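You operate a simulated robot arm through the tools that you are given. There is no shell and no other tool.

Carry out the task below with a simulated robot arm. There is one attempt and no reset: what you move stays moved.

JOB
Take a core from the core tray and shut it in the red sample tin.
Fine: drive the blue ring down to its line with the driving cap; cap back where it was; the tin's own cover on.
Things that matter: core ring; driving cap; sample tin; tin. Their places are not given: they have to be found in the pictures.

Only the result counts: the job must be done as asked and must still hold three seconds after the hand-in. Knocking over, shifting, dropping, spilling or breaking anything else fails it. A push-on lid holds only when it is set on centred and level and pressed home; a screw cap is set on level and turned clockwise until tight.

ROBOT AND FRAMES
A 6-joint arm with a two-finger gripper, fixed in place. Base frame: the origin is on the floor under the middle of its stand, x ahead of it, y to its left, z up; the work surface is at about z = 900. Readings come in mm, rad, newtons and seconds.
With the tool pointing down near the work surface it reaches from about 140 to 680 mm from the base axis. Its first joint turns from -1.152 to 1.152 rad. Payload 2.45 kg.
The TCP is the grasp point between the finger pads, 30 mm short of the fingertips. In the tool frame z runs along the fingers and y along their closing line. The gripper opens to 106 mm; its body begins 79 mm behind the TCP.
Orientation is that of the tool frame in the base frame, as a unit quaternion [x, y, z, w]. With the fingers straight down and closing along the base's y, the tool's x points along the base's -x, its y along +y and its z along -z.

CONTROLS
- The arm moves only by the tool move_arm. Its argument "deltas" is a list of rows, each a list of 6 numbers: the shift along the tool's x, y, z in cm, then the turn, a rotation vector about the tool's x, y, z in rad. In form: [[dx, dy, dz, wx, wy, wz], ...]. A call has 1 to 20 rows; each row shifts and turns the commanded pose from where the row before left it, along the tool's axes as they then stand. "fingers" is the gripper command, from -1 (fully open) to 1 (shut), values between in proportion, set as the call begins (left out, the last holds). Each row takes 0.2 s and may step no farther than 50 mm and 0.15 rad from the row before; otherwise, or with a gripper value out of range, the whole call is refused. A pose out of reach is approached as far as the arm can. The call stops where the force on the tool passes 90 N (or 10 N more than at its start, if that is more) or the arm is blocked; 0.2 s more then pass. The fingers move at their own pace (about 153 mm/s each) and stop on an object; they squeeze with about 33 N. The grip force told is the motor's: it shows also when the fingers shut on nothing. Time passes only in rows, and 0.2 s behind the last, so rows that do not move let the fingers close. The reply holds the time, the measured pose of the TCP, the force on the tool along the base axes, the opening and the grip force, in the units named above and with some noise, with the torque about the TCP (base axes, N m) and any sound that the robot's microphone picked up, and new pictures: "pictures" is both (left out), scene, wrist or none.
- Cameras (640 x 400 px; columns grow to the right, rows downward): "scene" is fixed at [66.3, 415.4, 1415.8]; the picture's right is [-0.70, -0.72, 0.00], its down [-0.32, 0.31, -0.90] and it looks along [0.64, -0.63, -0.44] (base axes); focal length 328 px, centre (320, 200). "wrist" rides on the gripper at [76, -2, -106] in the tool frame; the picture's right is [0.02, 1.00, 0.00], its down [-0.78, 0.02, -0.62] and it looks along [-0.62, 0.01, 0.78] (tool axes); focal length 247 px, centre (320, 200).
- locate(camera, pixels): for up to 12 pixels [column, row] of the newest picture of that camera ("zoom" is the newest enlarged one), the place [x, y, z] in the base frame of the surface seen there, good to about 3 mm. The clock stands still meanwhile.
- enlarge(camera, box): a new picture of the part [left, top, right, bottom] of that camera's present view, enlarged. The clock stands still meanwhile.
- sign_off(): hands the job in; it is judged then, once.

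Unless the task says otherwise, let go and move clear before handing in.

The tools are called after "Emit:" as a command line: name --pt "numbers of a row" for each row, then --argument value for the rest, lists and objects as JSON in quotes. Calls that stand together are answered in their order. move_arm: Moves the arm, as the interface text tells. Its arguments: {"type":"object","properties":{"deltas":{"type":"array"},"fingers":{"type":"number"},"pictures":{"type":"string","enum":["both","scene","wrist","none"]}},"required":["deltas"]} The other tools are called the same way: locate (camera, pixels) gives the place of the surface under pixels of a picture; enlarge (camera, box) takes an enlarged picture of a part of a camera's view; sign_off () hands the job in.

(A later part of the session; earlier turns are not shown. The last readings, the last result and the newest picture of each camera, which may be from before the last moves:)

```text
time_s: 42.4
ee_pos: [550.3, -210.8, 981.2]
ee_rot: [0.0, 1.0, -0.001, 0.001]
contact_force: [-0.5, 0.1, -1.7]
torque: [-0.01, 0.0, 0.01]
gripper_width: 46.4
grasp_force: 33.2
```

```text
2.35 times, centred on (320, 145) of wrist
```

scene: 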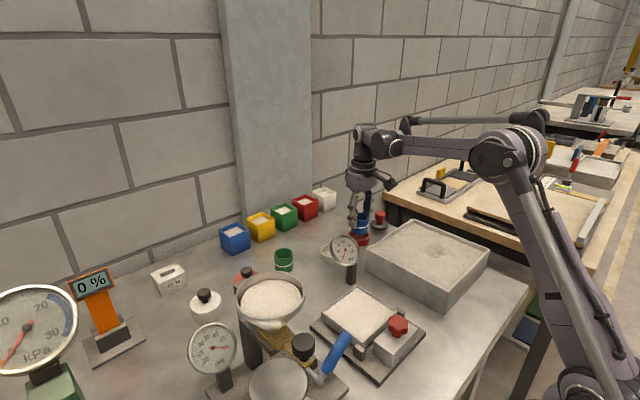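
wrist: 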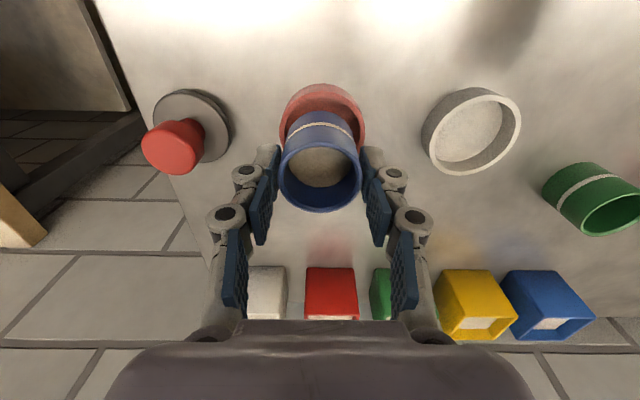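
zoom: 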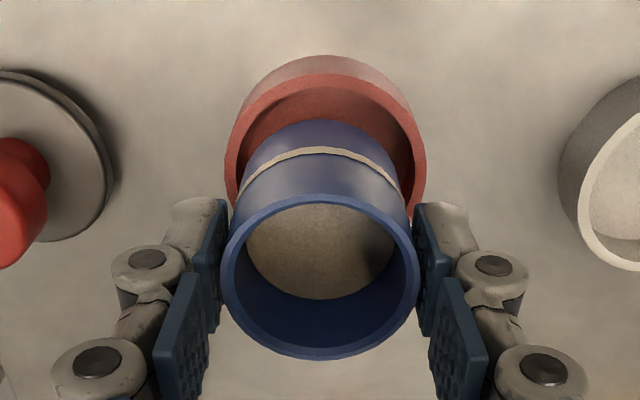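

The ring is centred over the tin with its bottom about 12 mm above the rim. I'll lower it gently into the tin.

Emit:
move_arm --pt "0 0.06 0.8 0 0 0" --pt "0 0 0.8 0 0 0" --pt "0 0 0.4 0 0 0" --pt "0 0 0.2 0 0 0" --pt "0 0 0.1 0 0 0" --pt "0 0 0 0 0 0" --fingers 1 --pictures "both"

Emit:
enlarge --camera "scene" --box '[330, 200, 390, 250]'

Emit:
enlarge --camera "wrist" --box '[240, 60, 400, 230]'

```text
time_s: 43.8
ee_pos: [550.7, -211.8, 958.1]
ee_rot: [0.0, 1.0, -0.001, 0.001]
contact_force: [1.1, 0.5, -1.3]
torque: [0.03, 0.02, 0.03]
gripper_width: 46.9
grasp_force: 33.1
```

scene: 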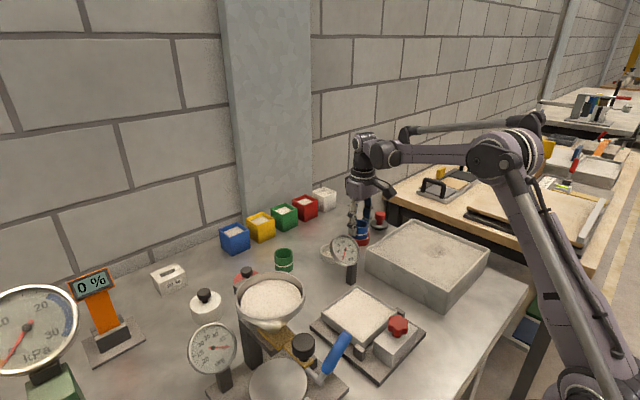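
wrist: 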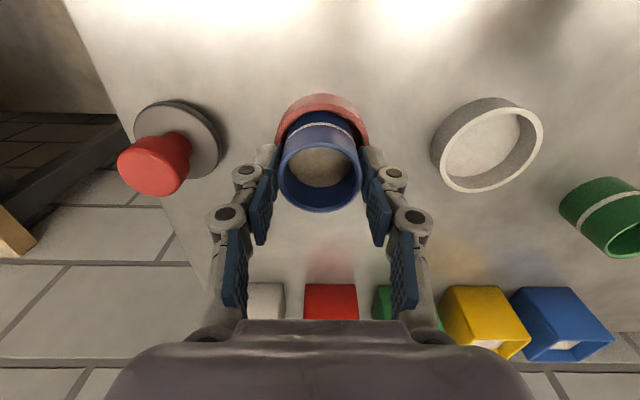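

```text
8.00 times, centred on (360, 225) of scene
```

zoom: 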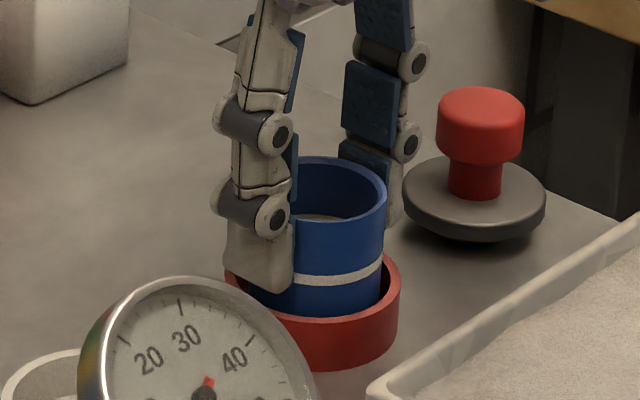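

```text
2.35 times, centred on (320, 145) of wrist
```

zoom: 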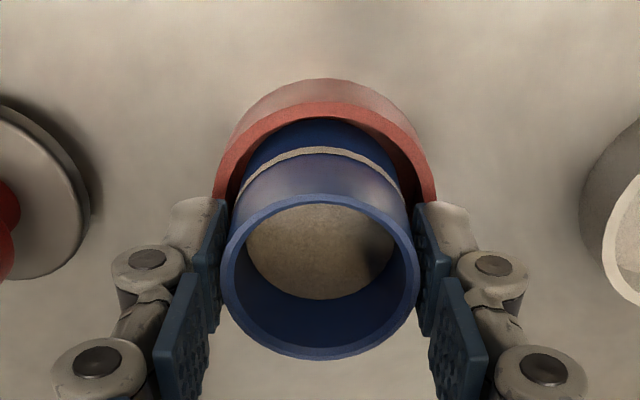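

The ring is inside the tin walls with its bottom a few mm above the floor. The tin is about 1 mm toward +y, so I'll nudge that way and lower until contact.

Emit:
move_arm --pt "0 0.08 0 0 0 0" --pt "0 0 0.1 0 0 0" --pt "0 0 0.05 0 0 0" --pt "0 0 0.05 0 0 0" --pt "0 0 0 0 0 0" --fingers 1 --pictures "none"

```text
time_s: 45.0
ee_pos: [550.3, -210.2, 957.1]
ee_rot: [0.001, 1.0, -0.001, 0.001]
contact_force: [-0.6, -0.2, -0.9]
torque: [0.01, 0.05, -0.01]
gripper_width: 46.8
grasp_force: 32.6
```

Emit:
move_arm --pt "0 0 0.05 0 0 0" --pt "0 0 0.05 0 0 0" --pt "0 0 0.0 0 0 0" --fingers 1 --pictures "none"

```text
time_s: 45.8
ee_pos: [550.2, -210.4, 955.3]
ee_rot: [0.0, 1.0, 0.0, 0.001]
contact_force: [0.2, -0.6, -0.3]
torque: [0.02, -0.01, -0.01]
gripper_width: 46.8
grasp_force: 32.6
```

Emit:
move_arm --pt "0 0 0.05 0 0 0" --pt "0 0 0.05 0 0 0" --pt "0 0 0.0 0 0 0" --fingers 1 --pictures "scene"

Emit:
enlarge --camera "scene" --box '[330, 200, 390, 250]'

```text
time_s: 46.6
ee_pos: [550.9, -209.7, 954.8]
ee_rot: [0.0, 1.0, -0.001, 0.0]
contact_force: [-0.6, -0.9, -1.7]
torque: [0.02, -0.02, -0.01]
gripper_width: 46.7
grasp_force: 32.8
```

scene: 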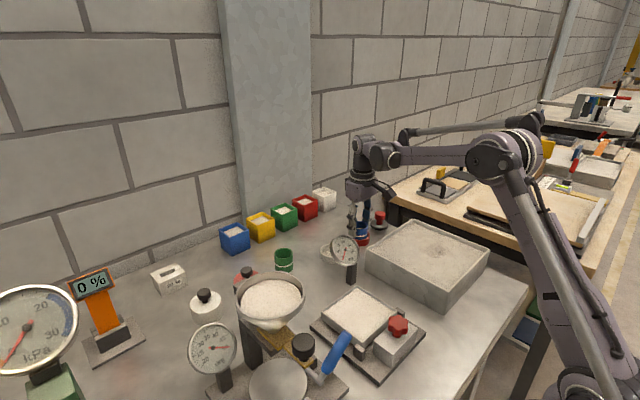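

```text
8.00 times, centred on (360, 225) of scene
```

zoom: 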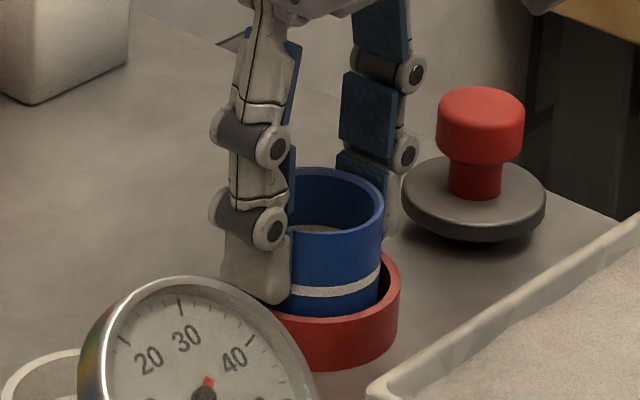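

Emit:
move_arm --pt "0 0 0.05 0 0 0" --pt "0 0 0.05 0 0 0" --pt "0 0 0.0 0 0 0" --fingers 1 --pictures "none"

```text
time_s: 47.4
ee_pos: [551.3, -210.8, 954.7]
ee_rot: [0.0, 1.0, 0.0, 0.001]
contact_force: [0.2, -0.4, -0.3]
torque: [0.01, 0.01, 0.02]
gripper_width: 46.8
grasp_force: 33.3
```

Emit:
move_arm --pt "0 0 0.05 0 0 0" --pt "0 0 0.05 0 0 0" --pt "0 0 0.0 0 0 0" --fingers 1 --pictures "both"

Emit:
enlarge --camera "scene" --box '[335, 215, 385, 250]'

Emit:
enlarge --camera "wrist" --box '[240, 60, 400, 230]'

```text
time_s: 48.2
ee_pos: [551.2, -209.9, 953.6]
ee_rot: [0.0, 1.0, -0.001, 0.001]
contact_force: [0.1, -0.6, 3.1]
torque: [-0.06, -0.01, 0.02]
gripper_width: 46.7
grasp_force: 33.0
```

scene: 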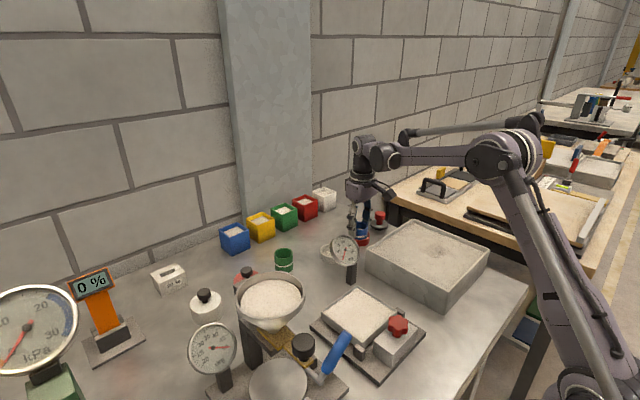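
wrist: 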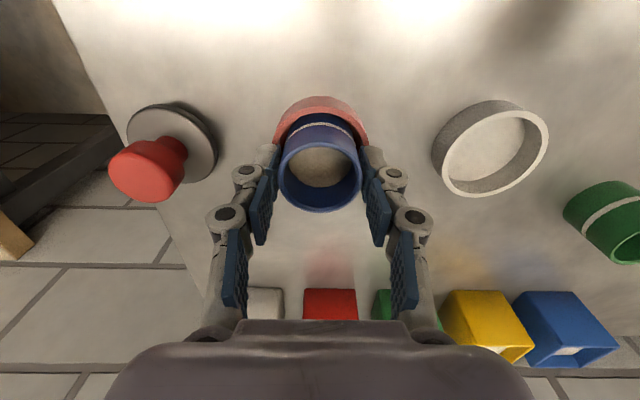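

```text
11.43 times, centred on (360, 232) of scene
```

zoom: 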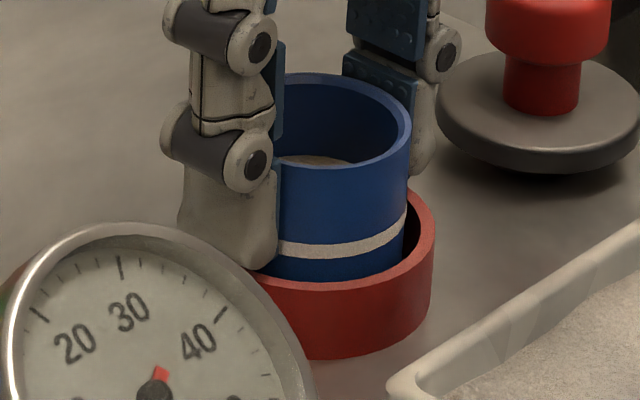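

```text
2.35 times, centred on (320, 145) of wrist
```

zoom: 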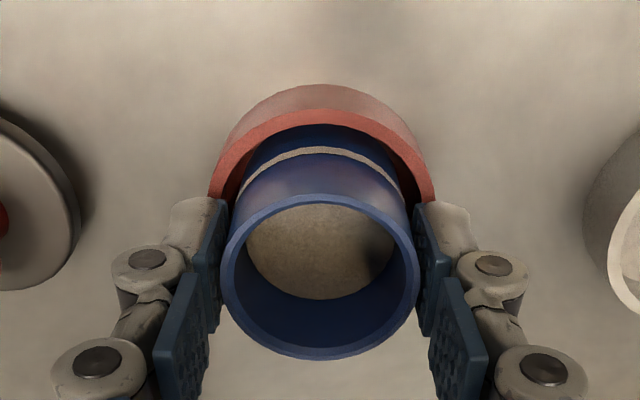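

A contact of 3 N means the ring stands on the tin floor. I'll open only slightly so nothing drags on the tin rim, then rise straight up.

Emit:
move_arm --pt "0 0 0 0 0 0" --pt "0 0 0 0 0 0" --pt "0 0 -0.3 0 0 0" --pt "0 0 -0.7 0 0 0" --pt "0 0 -2.0 0 0 0" --pt "0 0 -4.0 0 0 0" --pt "0 0 -4.0 0 0 0" --pt "0 0 0 0 0 0" --fingers 0.0 --pictures "both"

Emit:
enlarge --camera "scene" --box '[330, 200, 390, 250]'

Emit:
enlarge --camera "wrist" --box '[260, 40, 380, 150]'

```text
time_s: 50.0
ee_pos: [550.4, -209.4, 1064.5]
ee_rot: [0.0, 1.0, -0.001, 0.001]
contact_force: [-0.1, 0.1, 0.1]
torque: [0.0, -0.01, 0.0]
gripper_width: 53.1
grasp_force: 0.0
```

scene: 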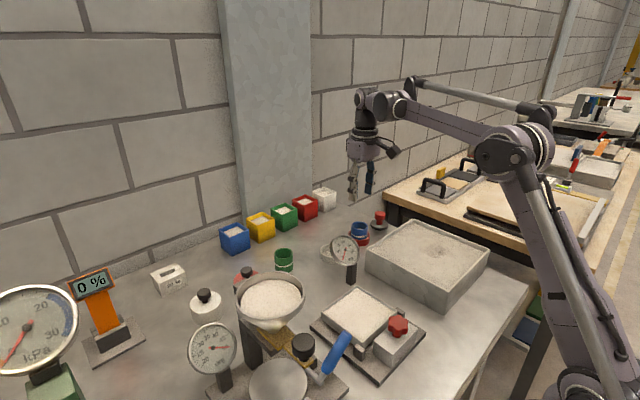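
wrist: 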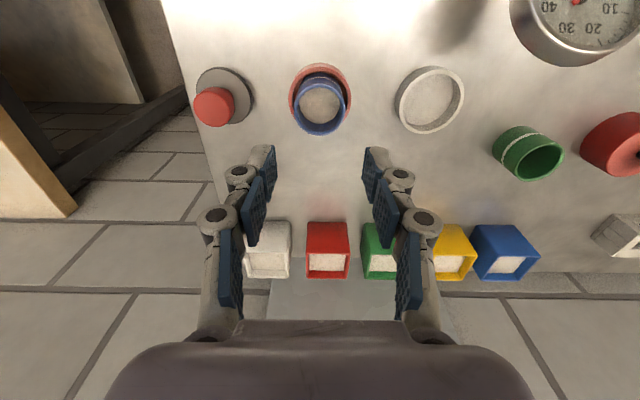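

```text
8.00 times, centred on (360, 225) of scene
```

zoom: 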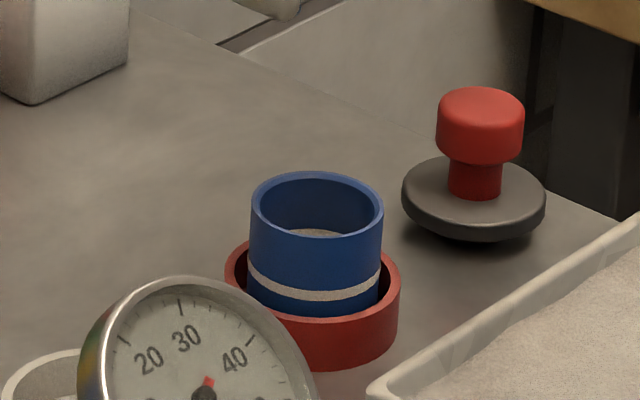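

```text
3.64 times, centred on (320, 95) of wrist
```

zoom: 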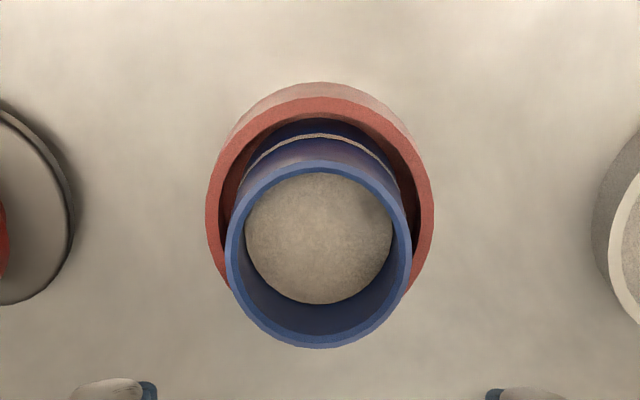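

The ring with its core stands in the red tin and the tin hasn't shifted. Next is the red cover, so I'll locate the obstacles around it before moving.

Emit:
locate --camera "scene" --pixels '[[270, 290], [236, 290], [302, 300], [344, 248], [344, 234], [350, 275], [248, 271], [242, 277], [205, 294], [255, 345], [283, 252], [212, 330]]'

Emit:
locate --camera "wrist" --pixels '[[630, 145], [600, 140], [620, 120], [580, 20], [550, 50], [610, 50], [530, 155], [620, 225]]'

```text
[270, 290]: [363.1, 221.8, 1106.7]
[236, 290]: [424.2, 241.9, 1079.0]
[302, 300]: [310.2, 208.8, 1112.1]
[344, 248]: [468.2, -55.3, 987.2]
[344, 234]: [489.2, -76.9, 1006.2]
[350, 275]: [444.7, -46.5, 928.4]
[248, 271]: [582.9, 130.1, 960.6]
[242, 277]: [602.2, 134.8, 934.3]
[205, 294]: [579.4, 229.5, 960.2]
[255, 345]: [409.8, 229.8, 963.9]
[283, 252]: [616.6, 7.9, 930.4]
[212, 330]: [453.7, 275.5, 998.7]
```

```text
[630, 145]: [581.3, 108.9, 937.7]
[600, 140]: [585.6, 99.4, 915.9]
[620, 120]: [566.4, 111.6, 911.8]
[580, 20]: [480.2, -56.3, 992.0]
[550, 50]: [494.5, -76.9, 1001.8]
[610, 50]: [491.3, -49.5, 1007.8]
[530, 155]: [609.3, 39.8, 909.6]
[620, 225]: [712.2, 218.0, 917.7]
```

The way across at z≈1064 is clear: the gauge top is at z≈1008 and the funnel is well back at x≈363. I'll move above the red cover with the fingers still narrow and look at it.

Emit:
move_arm --pt "-0.375 4.2625 0 0 0 0" --pt "-0.375 4.2625 0 0 0 0" --pt "-0.375 4.2625 0 0 0 0" --pt "-0.375 4.2625 0 0 0 0" --pt "-0.375 4.2625 0 0 0 0" --pt "-0.375 4.2625 0 0 0 0" --pt "-0.375 4.2625 0 0 0 0" --pt "-0.375 4.2625 0 0 0 0" --pt "0 0 0 0 0 0" --fingers 0.0 --pictures "both"

Emit:
enlarge --camera "wrist" --box '[250, 50, 390, 160]'

```text
time_s: 52.0
ee_pos: [582.3, 130.3, 1064.4]
ee_rot: [0.0, 1.0, -0.001, 0.001]
contact_force: [-0.4, 0.6, -0.5]
torque: [0.01, 0.0, 0.01]
gripper_width: 53.0
grasp_force: 0.0
```

scene: 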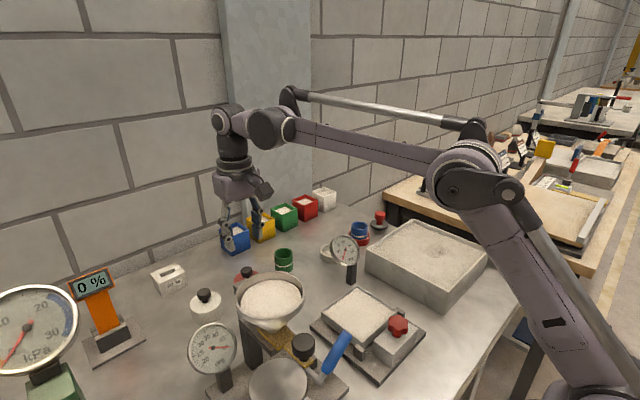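
wrist: 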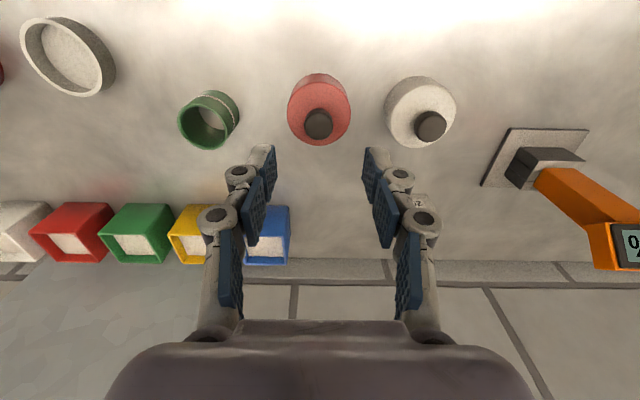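

```text
3.64 times, centred on (320, 105) of wrist
```

zoom: 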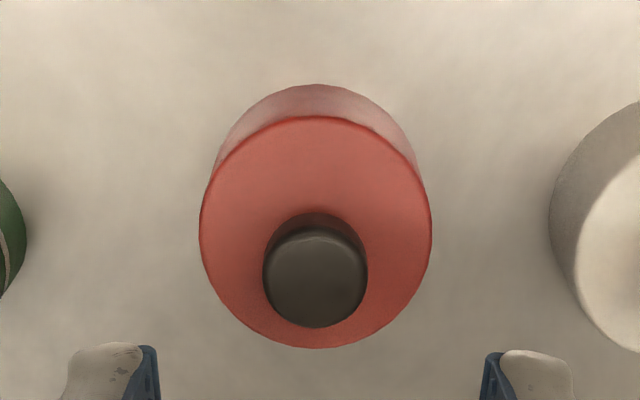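

The cover is in view, with its knob at (319,127). I'll locate points on it to pin down its height and centre.

Emit:
locate --camera "wrist" --pixels '[[318.6, 127], [307, 127], [330, 127], [318.6, 117], [318.6, 137], [319, 85], [319, 143], [290, 110], [347, 110], [319, 100], [319, 77], [319, 65]]'

Emit:
locate --camera "scene" --pixels '[[248, 270], [244, 270], [252, 270], [240, 276], [237, 281], [256, 271], [232, 262], [258, 262]]'

Emit:
enlarge --camera "scene" --box '[225, 255, 275, 295]'

```text
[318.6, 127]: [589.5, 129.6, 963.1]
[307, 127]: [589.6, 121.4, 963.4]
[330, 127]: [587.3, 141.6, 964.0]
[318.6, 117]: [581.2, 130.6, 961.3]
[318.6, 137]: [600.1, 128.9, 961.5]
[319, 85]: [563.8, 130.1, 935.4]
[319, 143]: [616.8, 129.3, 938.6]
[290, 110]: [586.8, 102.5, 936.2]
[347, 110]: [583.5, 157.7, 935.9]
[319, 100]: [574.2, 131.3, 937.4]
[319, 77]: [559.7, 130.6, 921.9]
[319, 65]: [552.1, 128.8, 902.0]
```

```text
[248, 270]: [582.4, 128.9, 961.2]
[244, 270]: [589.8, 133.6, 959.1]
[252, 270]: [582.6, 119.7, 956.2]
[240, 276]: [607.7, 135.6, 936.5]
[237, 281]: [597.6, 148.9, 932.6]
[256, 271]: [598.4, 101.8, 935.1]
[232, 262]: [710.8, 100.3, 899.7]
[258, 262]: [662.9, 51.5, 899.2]
```

```text
10.00 times, centred on (250, 275) of scene
```

zoom: 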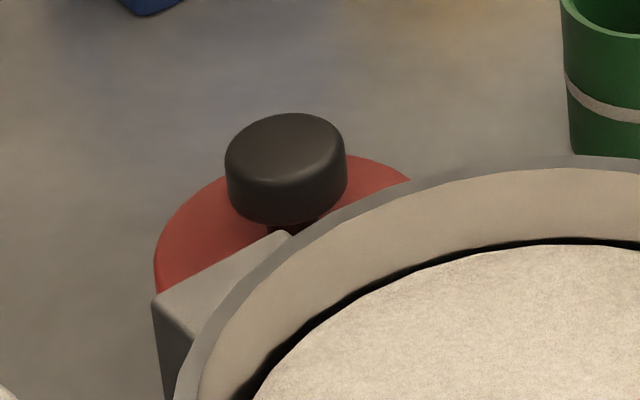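

The cover's centre is at commanded (589.6,129.7), with its plate top at z≈936.5 and knob top at z≈962. I'll align over the knob and descend partway for a closer check.

Emit:
move_arm --pt "-0.81 -0.12 2.3 0 0 0" --pt "0 0 2.5 0 0 0" --pt "0 0 0 0 0 0" --pt "0 0 0 0 0 0" --fingers 0.0 --pictures "both"

Emit:
enlarge --camera "wrist" --box '[250, 70, 390, 180]'

```text
time_s: 53.0
ee_pos: [588.8, 129.7, 1016.8]
ee_rot: [0.0, 1.0, 0.0, 0.0]
contact_force: [-0.5, 0.7, 0.8]
torque: [0.02, -0.01, 0.01]
gripper_width: 53.0
grasp_force: 0.0
```

scene: 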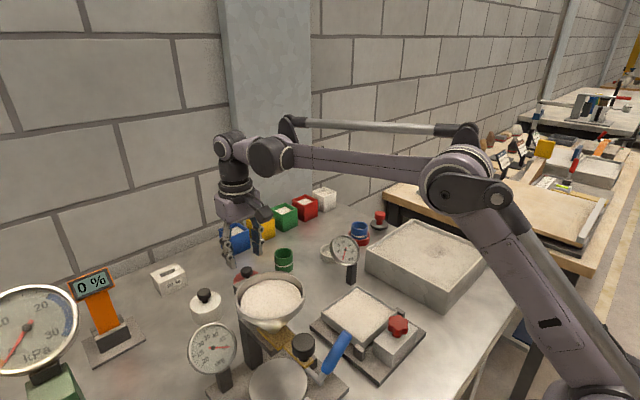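
wrist: 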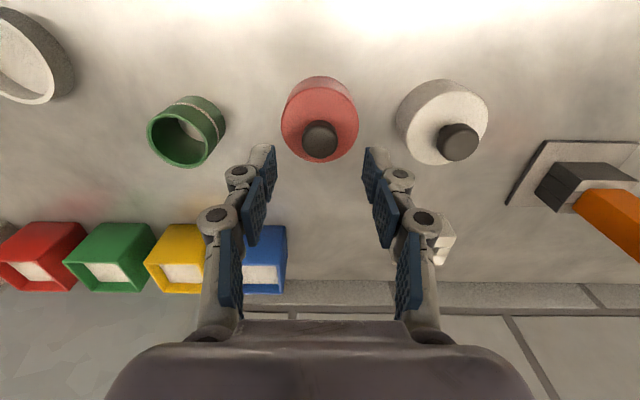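

```text
3.64 times, centred on (320, 125) of wrist
```

zoom: 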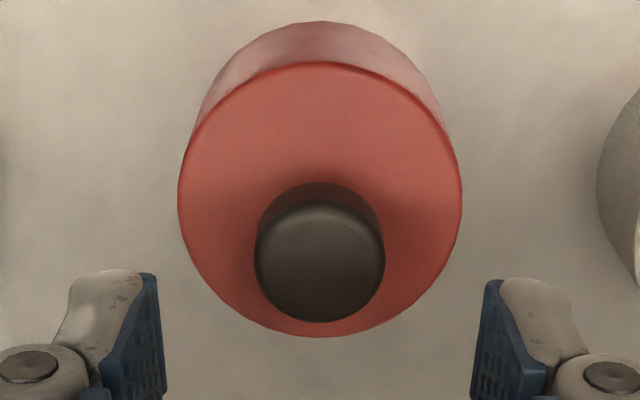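

The knob and plate are centred under the TCP to within about 0.5 mm. I'll descend to TCP z≈969, with the tips just above the plate.

Emit:
move_arm --pt "0 0 2.0 0 0 0" --pt "0 0 1.5 0 0 0" --pt "0 0 0.7 0 0 0" --pt "0 0 0.4 0 0 0" --pt "0 0 0 0 0 0" --fingers 0.0 --pictures "wrist"

Emit:
enlarge --camera "wrist" --box '[240, 100, 400, 230]'

```text
time_s: 54.2
ee_pos: [589.5, 130.1, 968.9]
ee_rot: [0.0, 1.0, 0.001, 0.001]
contact_force: [0.3, 0.1, 0.1]
torque: [-0.03, -0.01, 0.05]
gripper_width: 52.8
grasp_force: 0.1
```

wrist: 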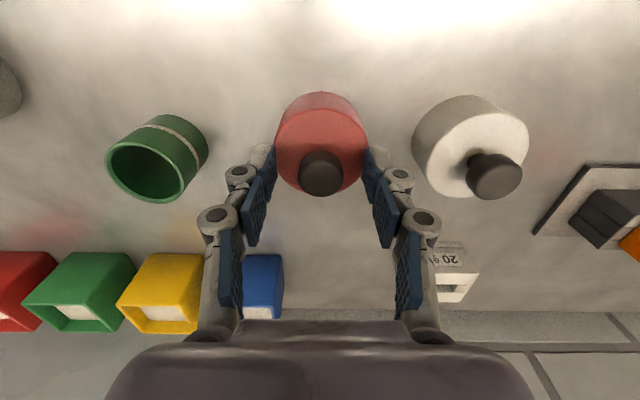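

```text
3.08 times, centred on (320, 165) of wrist
```

zoom: 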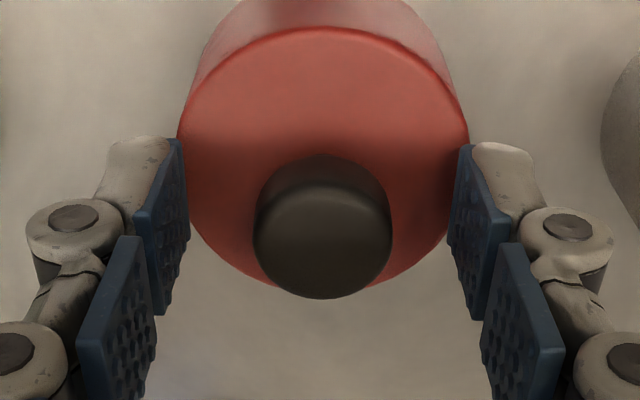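

The fingers are centred about the knob with no contact. I'll close on it.

Emit:
move_arm --pt "0 0 0 0 0 0" --pt "0 0 0 0 0 0" --pt "0 0 0 0 0 0" --pt "0 0 0 0 0 0" --fingers 1 --pictures "wrist"

Emit:
enlarge --camera "wrist" --box '[240, 100, 400, 230]'

```text
time_s: 55.2
ee_pos: [590.2, 130.5, 969.9]
ee_rot: [0.0, 1.0, 0.0, 0.001]
contact_force: [-0.2, 0.2, 1.8]
torque: [0.01, 0.03, -0.04]
gripper_width: 23.5
grasp_force: 32.5
```

wrist: 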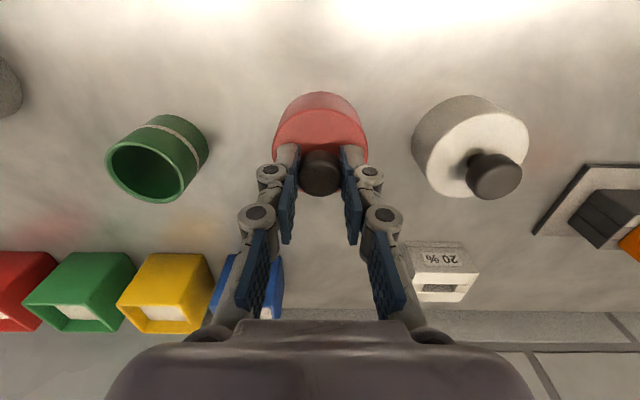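

```text
3.08 times, centred on (320, 165) of wrist
```

zoom: 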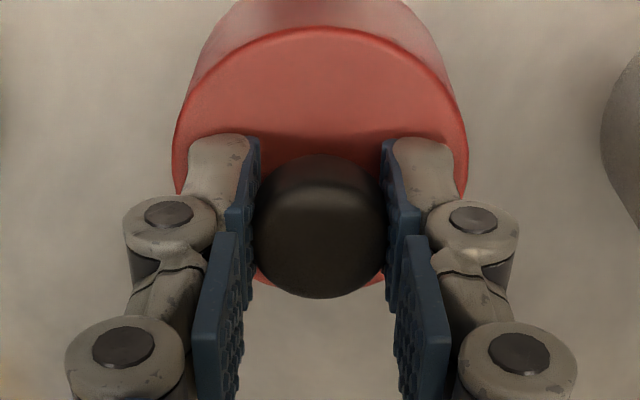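

The knob is gripped at 23.5 mm. I'll lift the cover straight up and check that it hangs level.

Emit:
move_arm --pt "0 0 -0.5 0 0 0" --pt "0 0 -1.5 0 0 0" --pt "0 0 -3.0 0 0 0" --pt "0 0 -3.5 0 0 0" --pt "0 0 -3.0 0 0 0" --pt "0 0 -1.5 0 0 0" --pt "0 0 0 0 0 0" --fingers 1 --pictures "both"

Emit:
enlarge --camera "scene" --box '[190, 150, 310, 270]'

Emit:
enlarge --camera "wrist" --box '[240, 80, 400, 230]'

```text
time_s: 56.8
ee_pos: [589.1, 129.4, 1098.6]
ee_rot: [0.0, 1.0, 0.0, 0.0]
contact_force: [0.1, 0.3, 0.4]
torque: [0.01, 0.02, 0.03]
gripper_width: 23.5
grasp_force: 33.0
```

scene: 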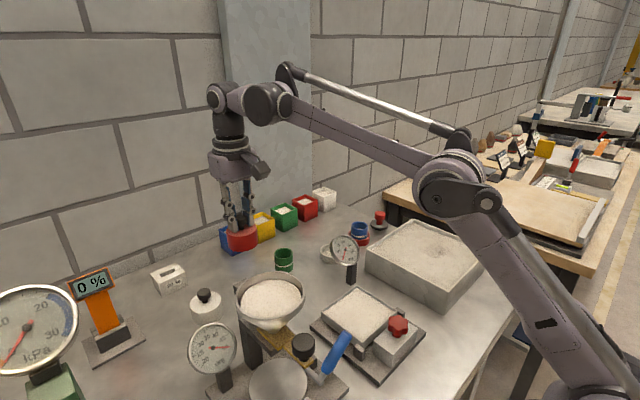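
wrist: 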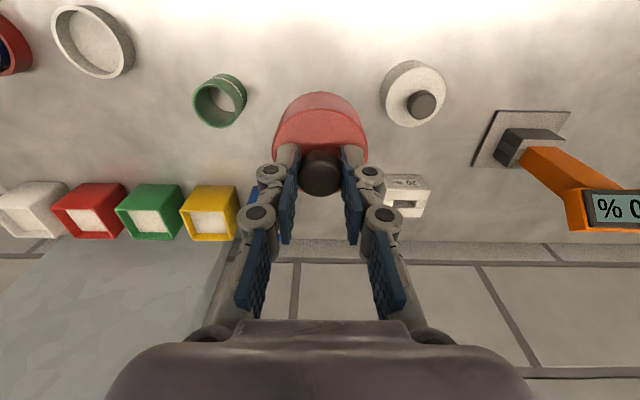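

```text
3.33 times, centred on (250, 210) of scene
```

zoom: 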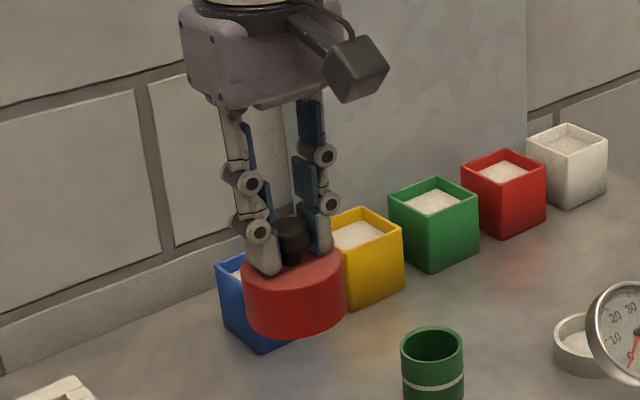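

```text
2.67 times, centred on (320, 155) of wrist
```

zoom: 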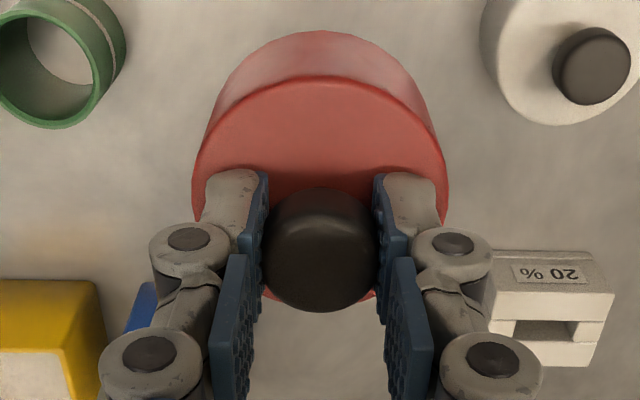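

The cover hangs level and centred in the grip. I'll carry it at height across to the red tin.

Emit:
move_arm --pt "0.2 -1.8 0 0 0 0" --pt "0.46 -4.0 0 0 0 0" --pt "0.46 -4.0 0 0 0 0" --pt "0.46 -4.0 0 0 0 0" --pt "0.46 -4.0 0 0 0 0" --pt "0.46 -4.0 0 0 0 0" --pt "0.46 -4.0 0 0 0 0" --pt "0.46 -4.0 0 0 0 0" --pt "0.36 -3.0 0 0 0 0" --pt "0.15 -1.21 0 0 0 0" --pt "0 0 0 0 0 0" --pt "0 0 0 0 0 0" --fingers 1 --pictures "both"

Emit:
enlarge --camera "wrist" --box '[240, 50, 400, 200]'

Emit:
enlarge --camera "scene" --box '[320, 150, 420, 260]'

```text
time_s: 59.4
ee_pos: [548.7, -210.2, 1099.8]
ee_rot: [0.0, 1.0, -0.001, 0.001]
contact_force: [-0.7, 0.1, -1.4]
torque: [-0.02, -0.02, -0.02]
gripper_width: 23.3
grasp_force: 33.3
```

scene: 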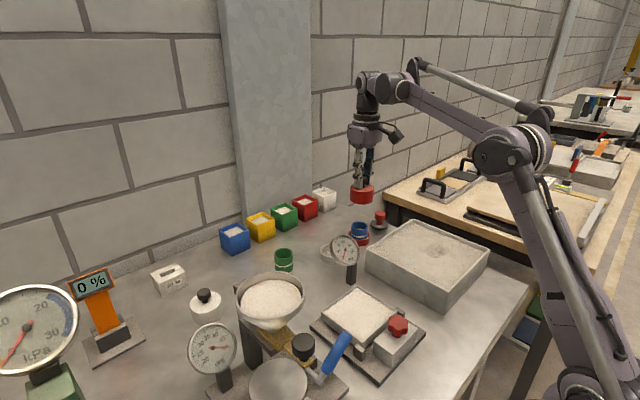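
wrist: 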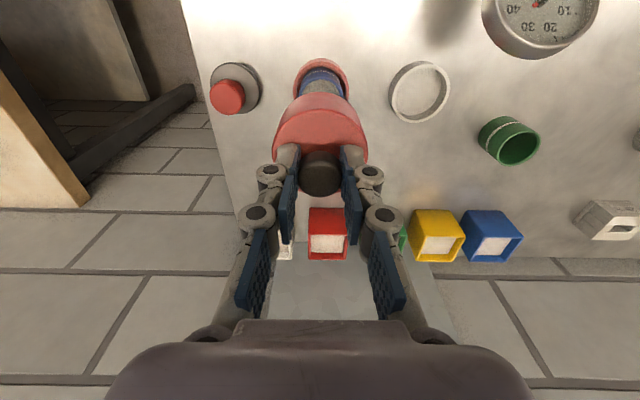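

```text
2.67 times, centred on (320, 125) of wrist
```

zoom: 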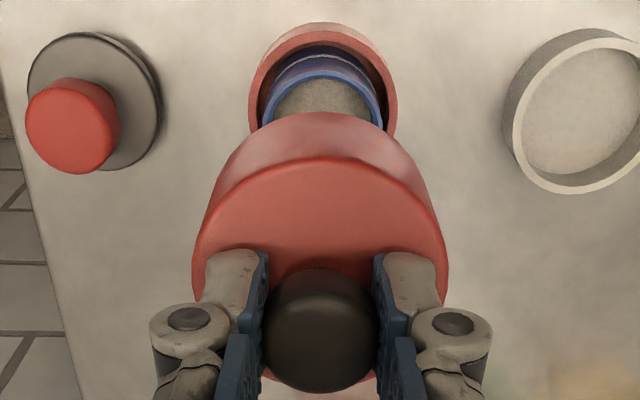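

```text
3.64 times, centred on (370, 205) of scene
```

zoom: 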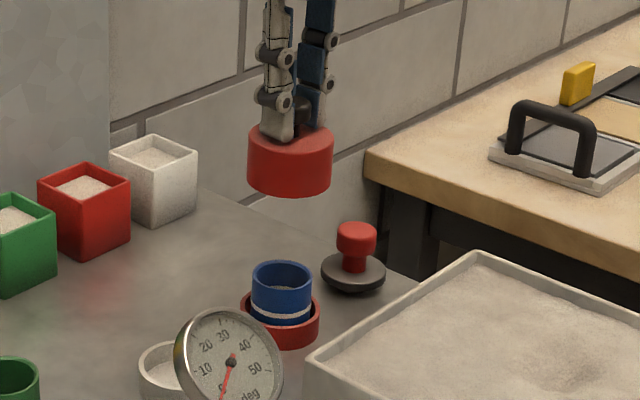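

The tin with the ring is visible just ahead of the cover and aligned to about a millimetre. I'll lower to just above the ring's rim and re-check the alignment closer in.

Emit:
move_arm --pt "0 0 2.0 0 0 0" --pt "0 0 2.5 0 0 0" --pt "0 0 1.7 0 0 0" --pt "0 0 0.8 0 0 0" --pt "0 0 0 0 0 0" --pt "0 0 0 0 0 0" --fingers 1 --pictures "both"

Emit:
enlarge --camera "wrist" --box '[260, 60, 380, 160]'

Emit:
enlarge --camera "scene" --box '[330, 195, 390, 250]'

```text
time_s: 60.8
ee_pos: [550.4, -211.4, 1028.8]
ee_rot: [0.001, 1.0, -0.001, 0.001]
contact_force: [0.5, -0.7, 0.0]
torque: [-0.01, 0.02, 0.02]
gripper_width: 23.4
grasp_force: 33.0
```

scene: 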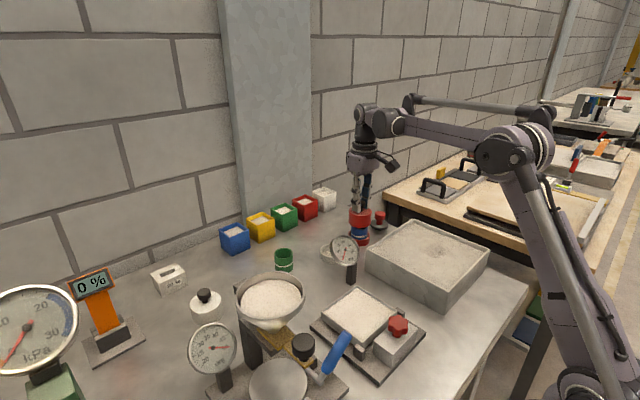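
wrist: 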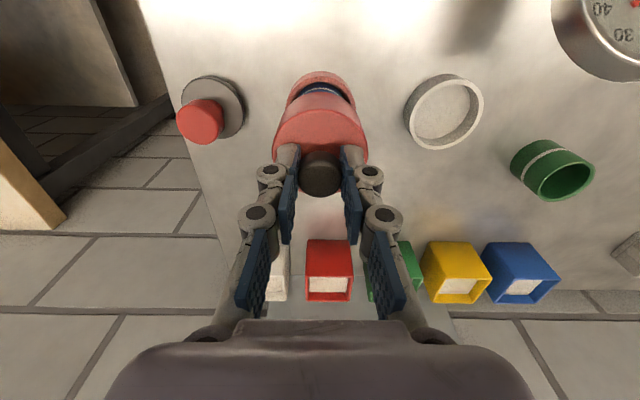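

```text
4.00 times, centred on (320, 110) of wrist
```

zoom: 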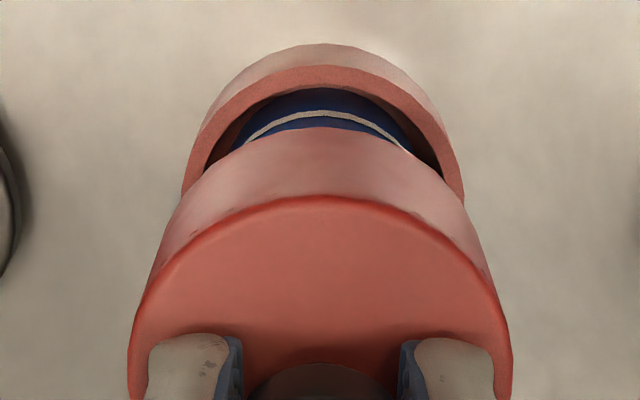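

```text
7.27 times, centred on (360, 222) of scene
```

zoom: 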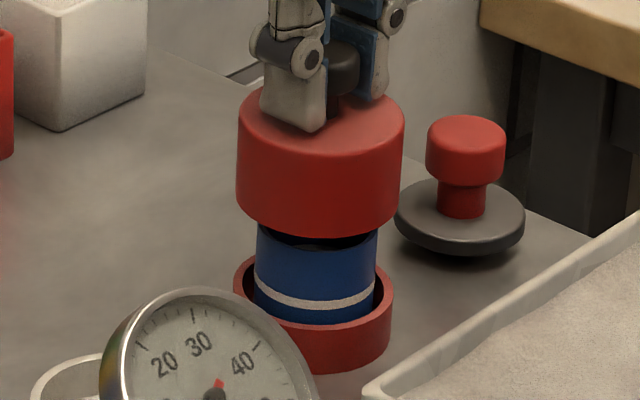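

The tin centre and the cover centre agree to within about 0.5 mm in both directions. I'll lower slowly over the ring toward the tin rim.

Emit:
move_arm --pt "0 0.02 0.5 0 0 0" --pt "0 0 0.6 0 0 0" --pt "0 0 0.6 0 0 0" --pt "0 0 0.6 0 0 0" --pt "0 0 0.6 0 0 0" --pt "0 0 0.4 0 0 0" --pt "0 0 0.2 0 0 0" --pt "0 0 0 0 0 0" --fingers 1 --pictures "both"

Emit:
enlarge --camera "wrist" --box '[260, 60, 380, 160]'

Emit:
enlarge --camera "scene" --box '[330, 205, 390, 250]'

```text
time_s: 62.6
ee_pos: [550.8, -209.9, 994.5]
ee_rot: [-0.001, 1.0, -0.001, 0.001]
contact_force: [0.9, 0.5, -0.6]
torque: [-0.01, 0.01, -0.04]
gripper_width: 23.4
grasp_force: 33.2
```

scene: 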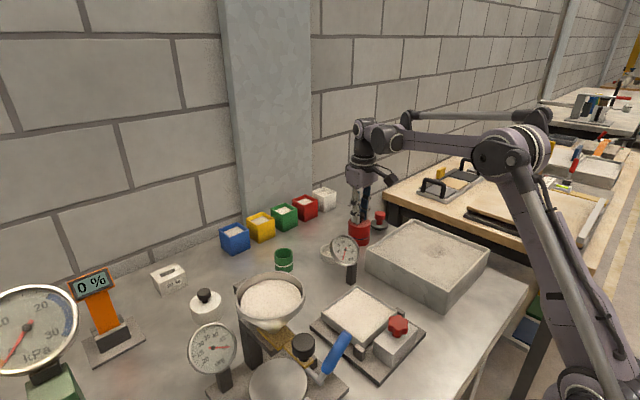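
wrist: 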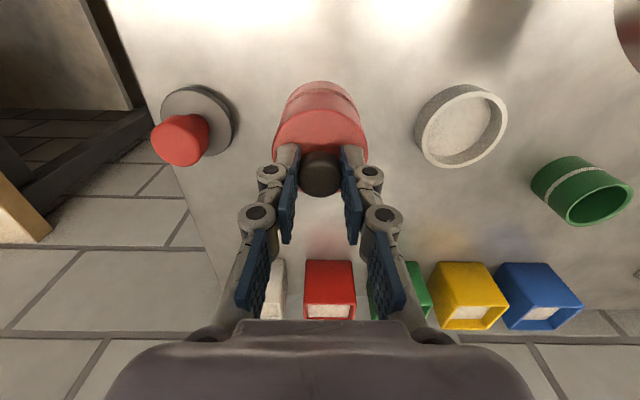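

```text
4.00 times, centred on (320, 110) of wrist
```

zoom: 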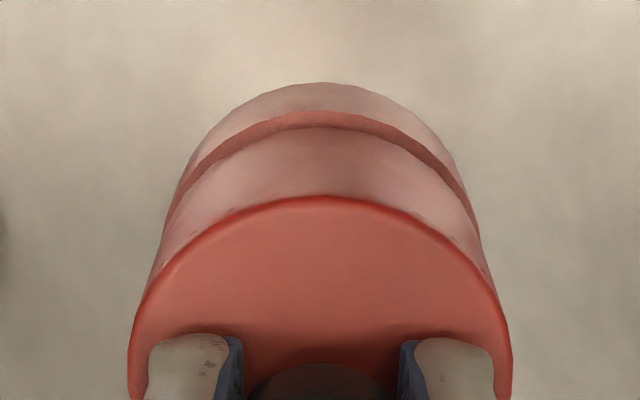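

```text
8.89 times, centred on (360, 228) of scene
```

zoom: 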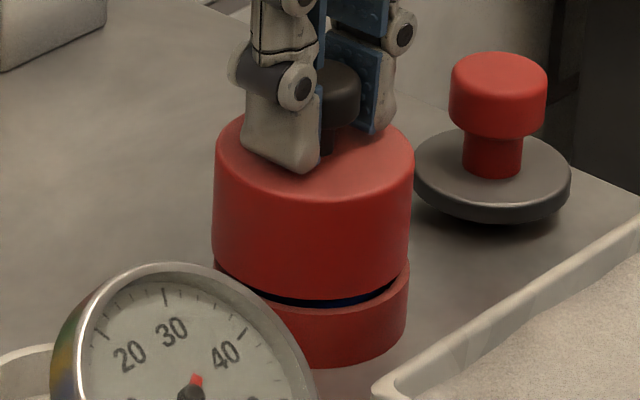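

The gap to the tin rim is about 4 mm and the cover is concentric in both views. I'll lower in 1 mm steps to first contact.

Emit:
move_arm --pt "0 0.03 0.1 0 0 0" --pt "0 0 0.1 0 0 0" --pt "0 0 0.1 0 0 0" --pt "0 0 0 0 0 0" --fingers 1 --pictures "none"

```text
time_s: 63.6
ee_pos: [549.9, -210.1, 991.6]
ee_rot: [0.0, 1.0, -0.001, 0.001]
contact_force: [-0.3, 0.0, -0.8]
torque: [0.02, -0.01, 0.01]
gripper_width: 23.7
grasp_force: 33.1
```

Emit:
move_arm --pt "0 0 0.1 0 0 0" --pt "0 0 0.1 0 0 0" --pt "0 0 0 0 0 0" --fingers 1 --pictures "both"

Emit:
enlarge --camera "wrist" --box '[260, 60, 380, 160]'

Emit:
enlarge --camera "scene" --box '[330, 205, 390, 250]'

```text
time_s: 64.4
ee_pos: [550.1, -210.6, 989.7]
ee_rot: [0.0, 1.0, -0.001, 0.001]
contact_force: [0.3, 0.2, 6.5]
torque: [-0.02, -0.01, -0.02]
gripper_width: 23.4
grasp_force: 32.9
```

scene: 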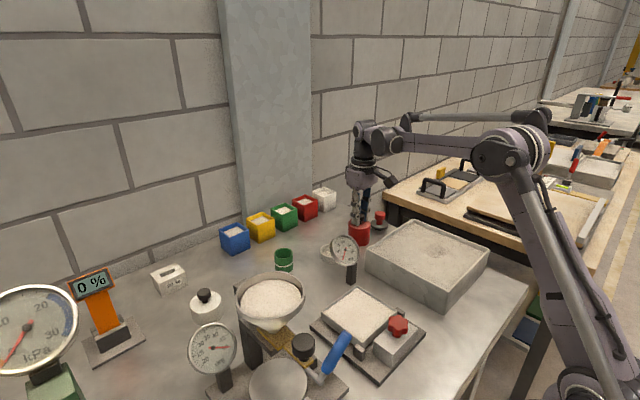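
wrist: 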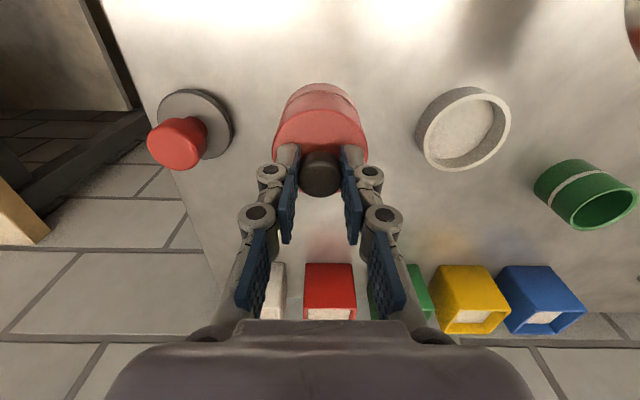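

```text
4.00 times, centred on (320, 110) of wrist
```

zoom: 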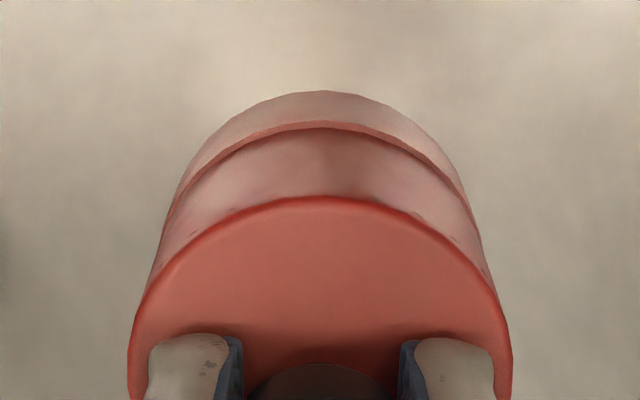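

```text
8.89 times, centred on (360, 228) of scene
```

zoom: 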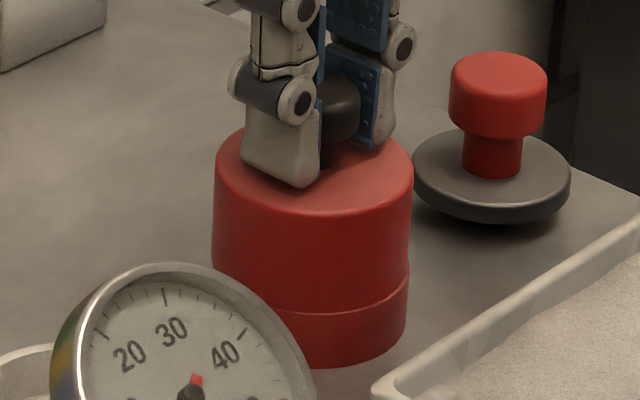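

First contact came at 6.5 N with the cover's edge meeting the tin rim. The crescent at (320,92) suggests the cover sits about 1 mm too far in +x. I'll lift 1.5 mm, shift -0.8 mm in x, and set it down again.

Emit:
move_arm --pt "0 0 -0.15 0 0 0" --pt "0.08 0 0 0 0 0" --pt "0 0 0 0 0 0" --pt "0 0 0.1 0 0 0" --pt "0 0 0.05 0 0 0" --pt "0 0 0 0 0 0" --fingers 1 --pictures "both"

Emit:
enlarge --camera "wrist" --box '[275, 75, 365, 135]'

Emit:
enlarge --camera "scene" --box '[330, 205, 390, 250]'

```text
time_s: 65.8
ee_pos: [550.0, -210.2, 990.3]
ee_rot: [0.0, 1.0, -0.001, 0.001]
contact_force: [0.5, 0.0, 4.4]
torque: [0.0, -0.02, 0.04]
gripper_width: 23.4
grasp_force: 32.5
```

scene: 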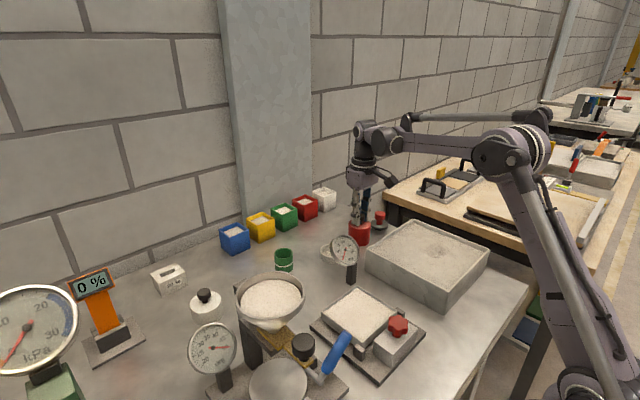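
wrist: 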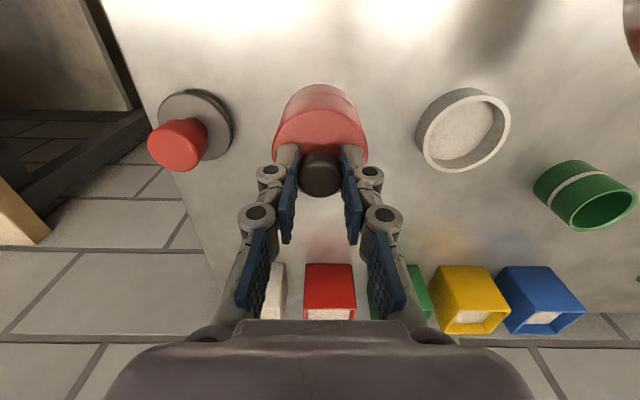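

```text
6.67 times, centred on (320, 105) of wrist
```

zoom: 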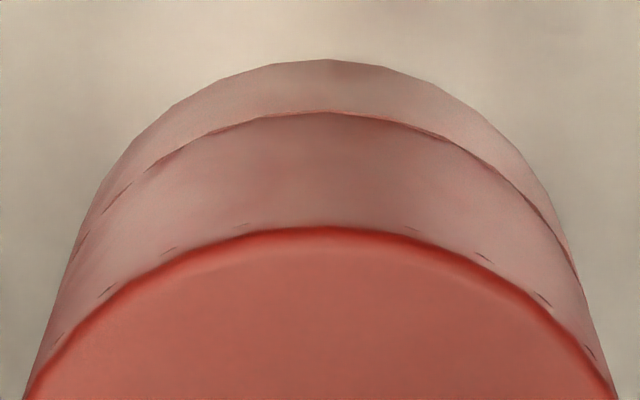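

```text
8.89 times, centred on (360, 228) of scene
```

zoom: 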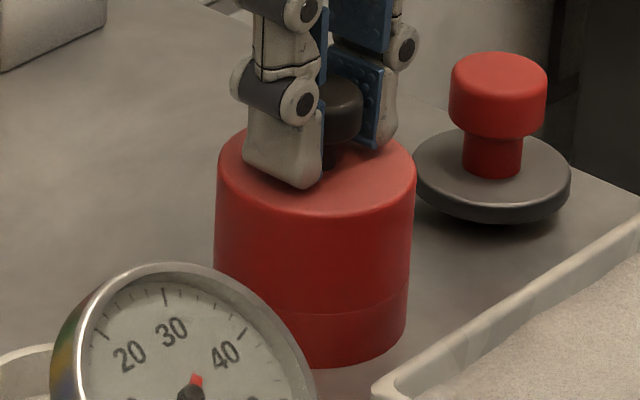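

The seam is now flush and concentric. I'll press down in small steps to push the cover home, watching the force and any sound.

Emit:
move_arm --pt "0 0 0.05 0 0 0" --pt "0 0 0.05 0 0 0" --pt "0 0 0.05 0 0 0" --pt "0 0 0.05 0 0 0" --pt "0 0 0 0 0 0" --fingers 1 --pictures "both"

Emit:
enlarge --camera "scene" --box '[330, 205, 390, 250]'

```text
time_s: 67.0
ee_pos: [549.5, -210.3, 988.1]
ee_rot: [0.0, 1.0, -0.001, 0.0]
contact_force: [0.0, -1.1, 23.1]
torque: [-0.03, -0.03, 0.01]
gripper_width: 23.1
grasp_force: 32.8
```

scene: 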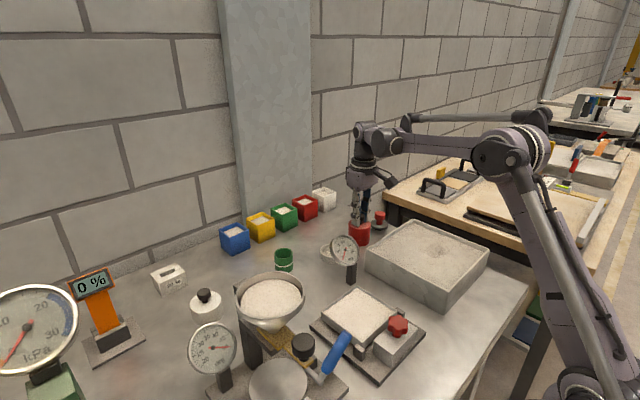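
wrist: 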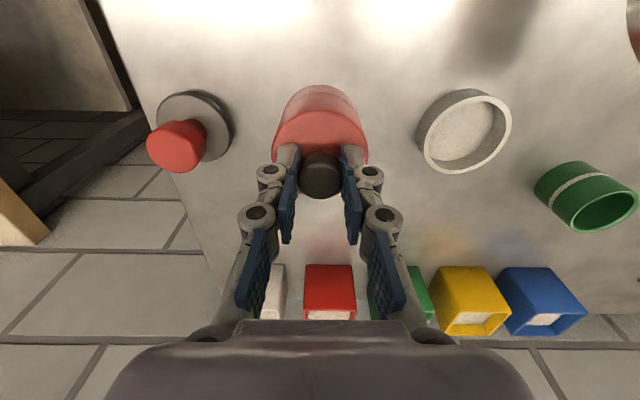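

```text
8.89 times, centred on (360, 228) of scene
```

zoom: 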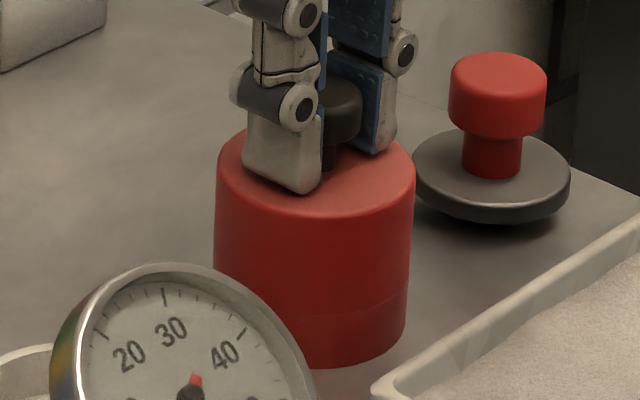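

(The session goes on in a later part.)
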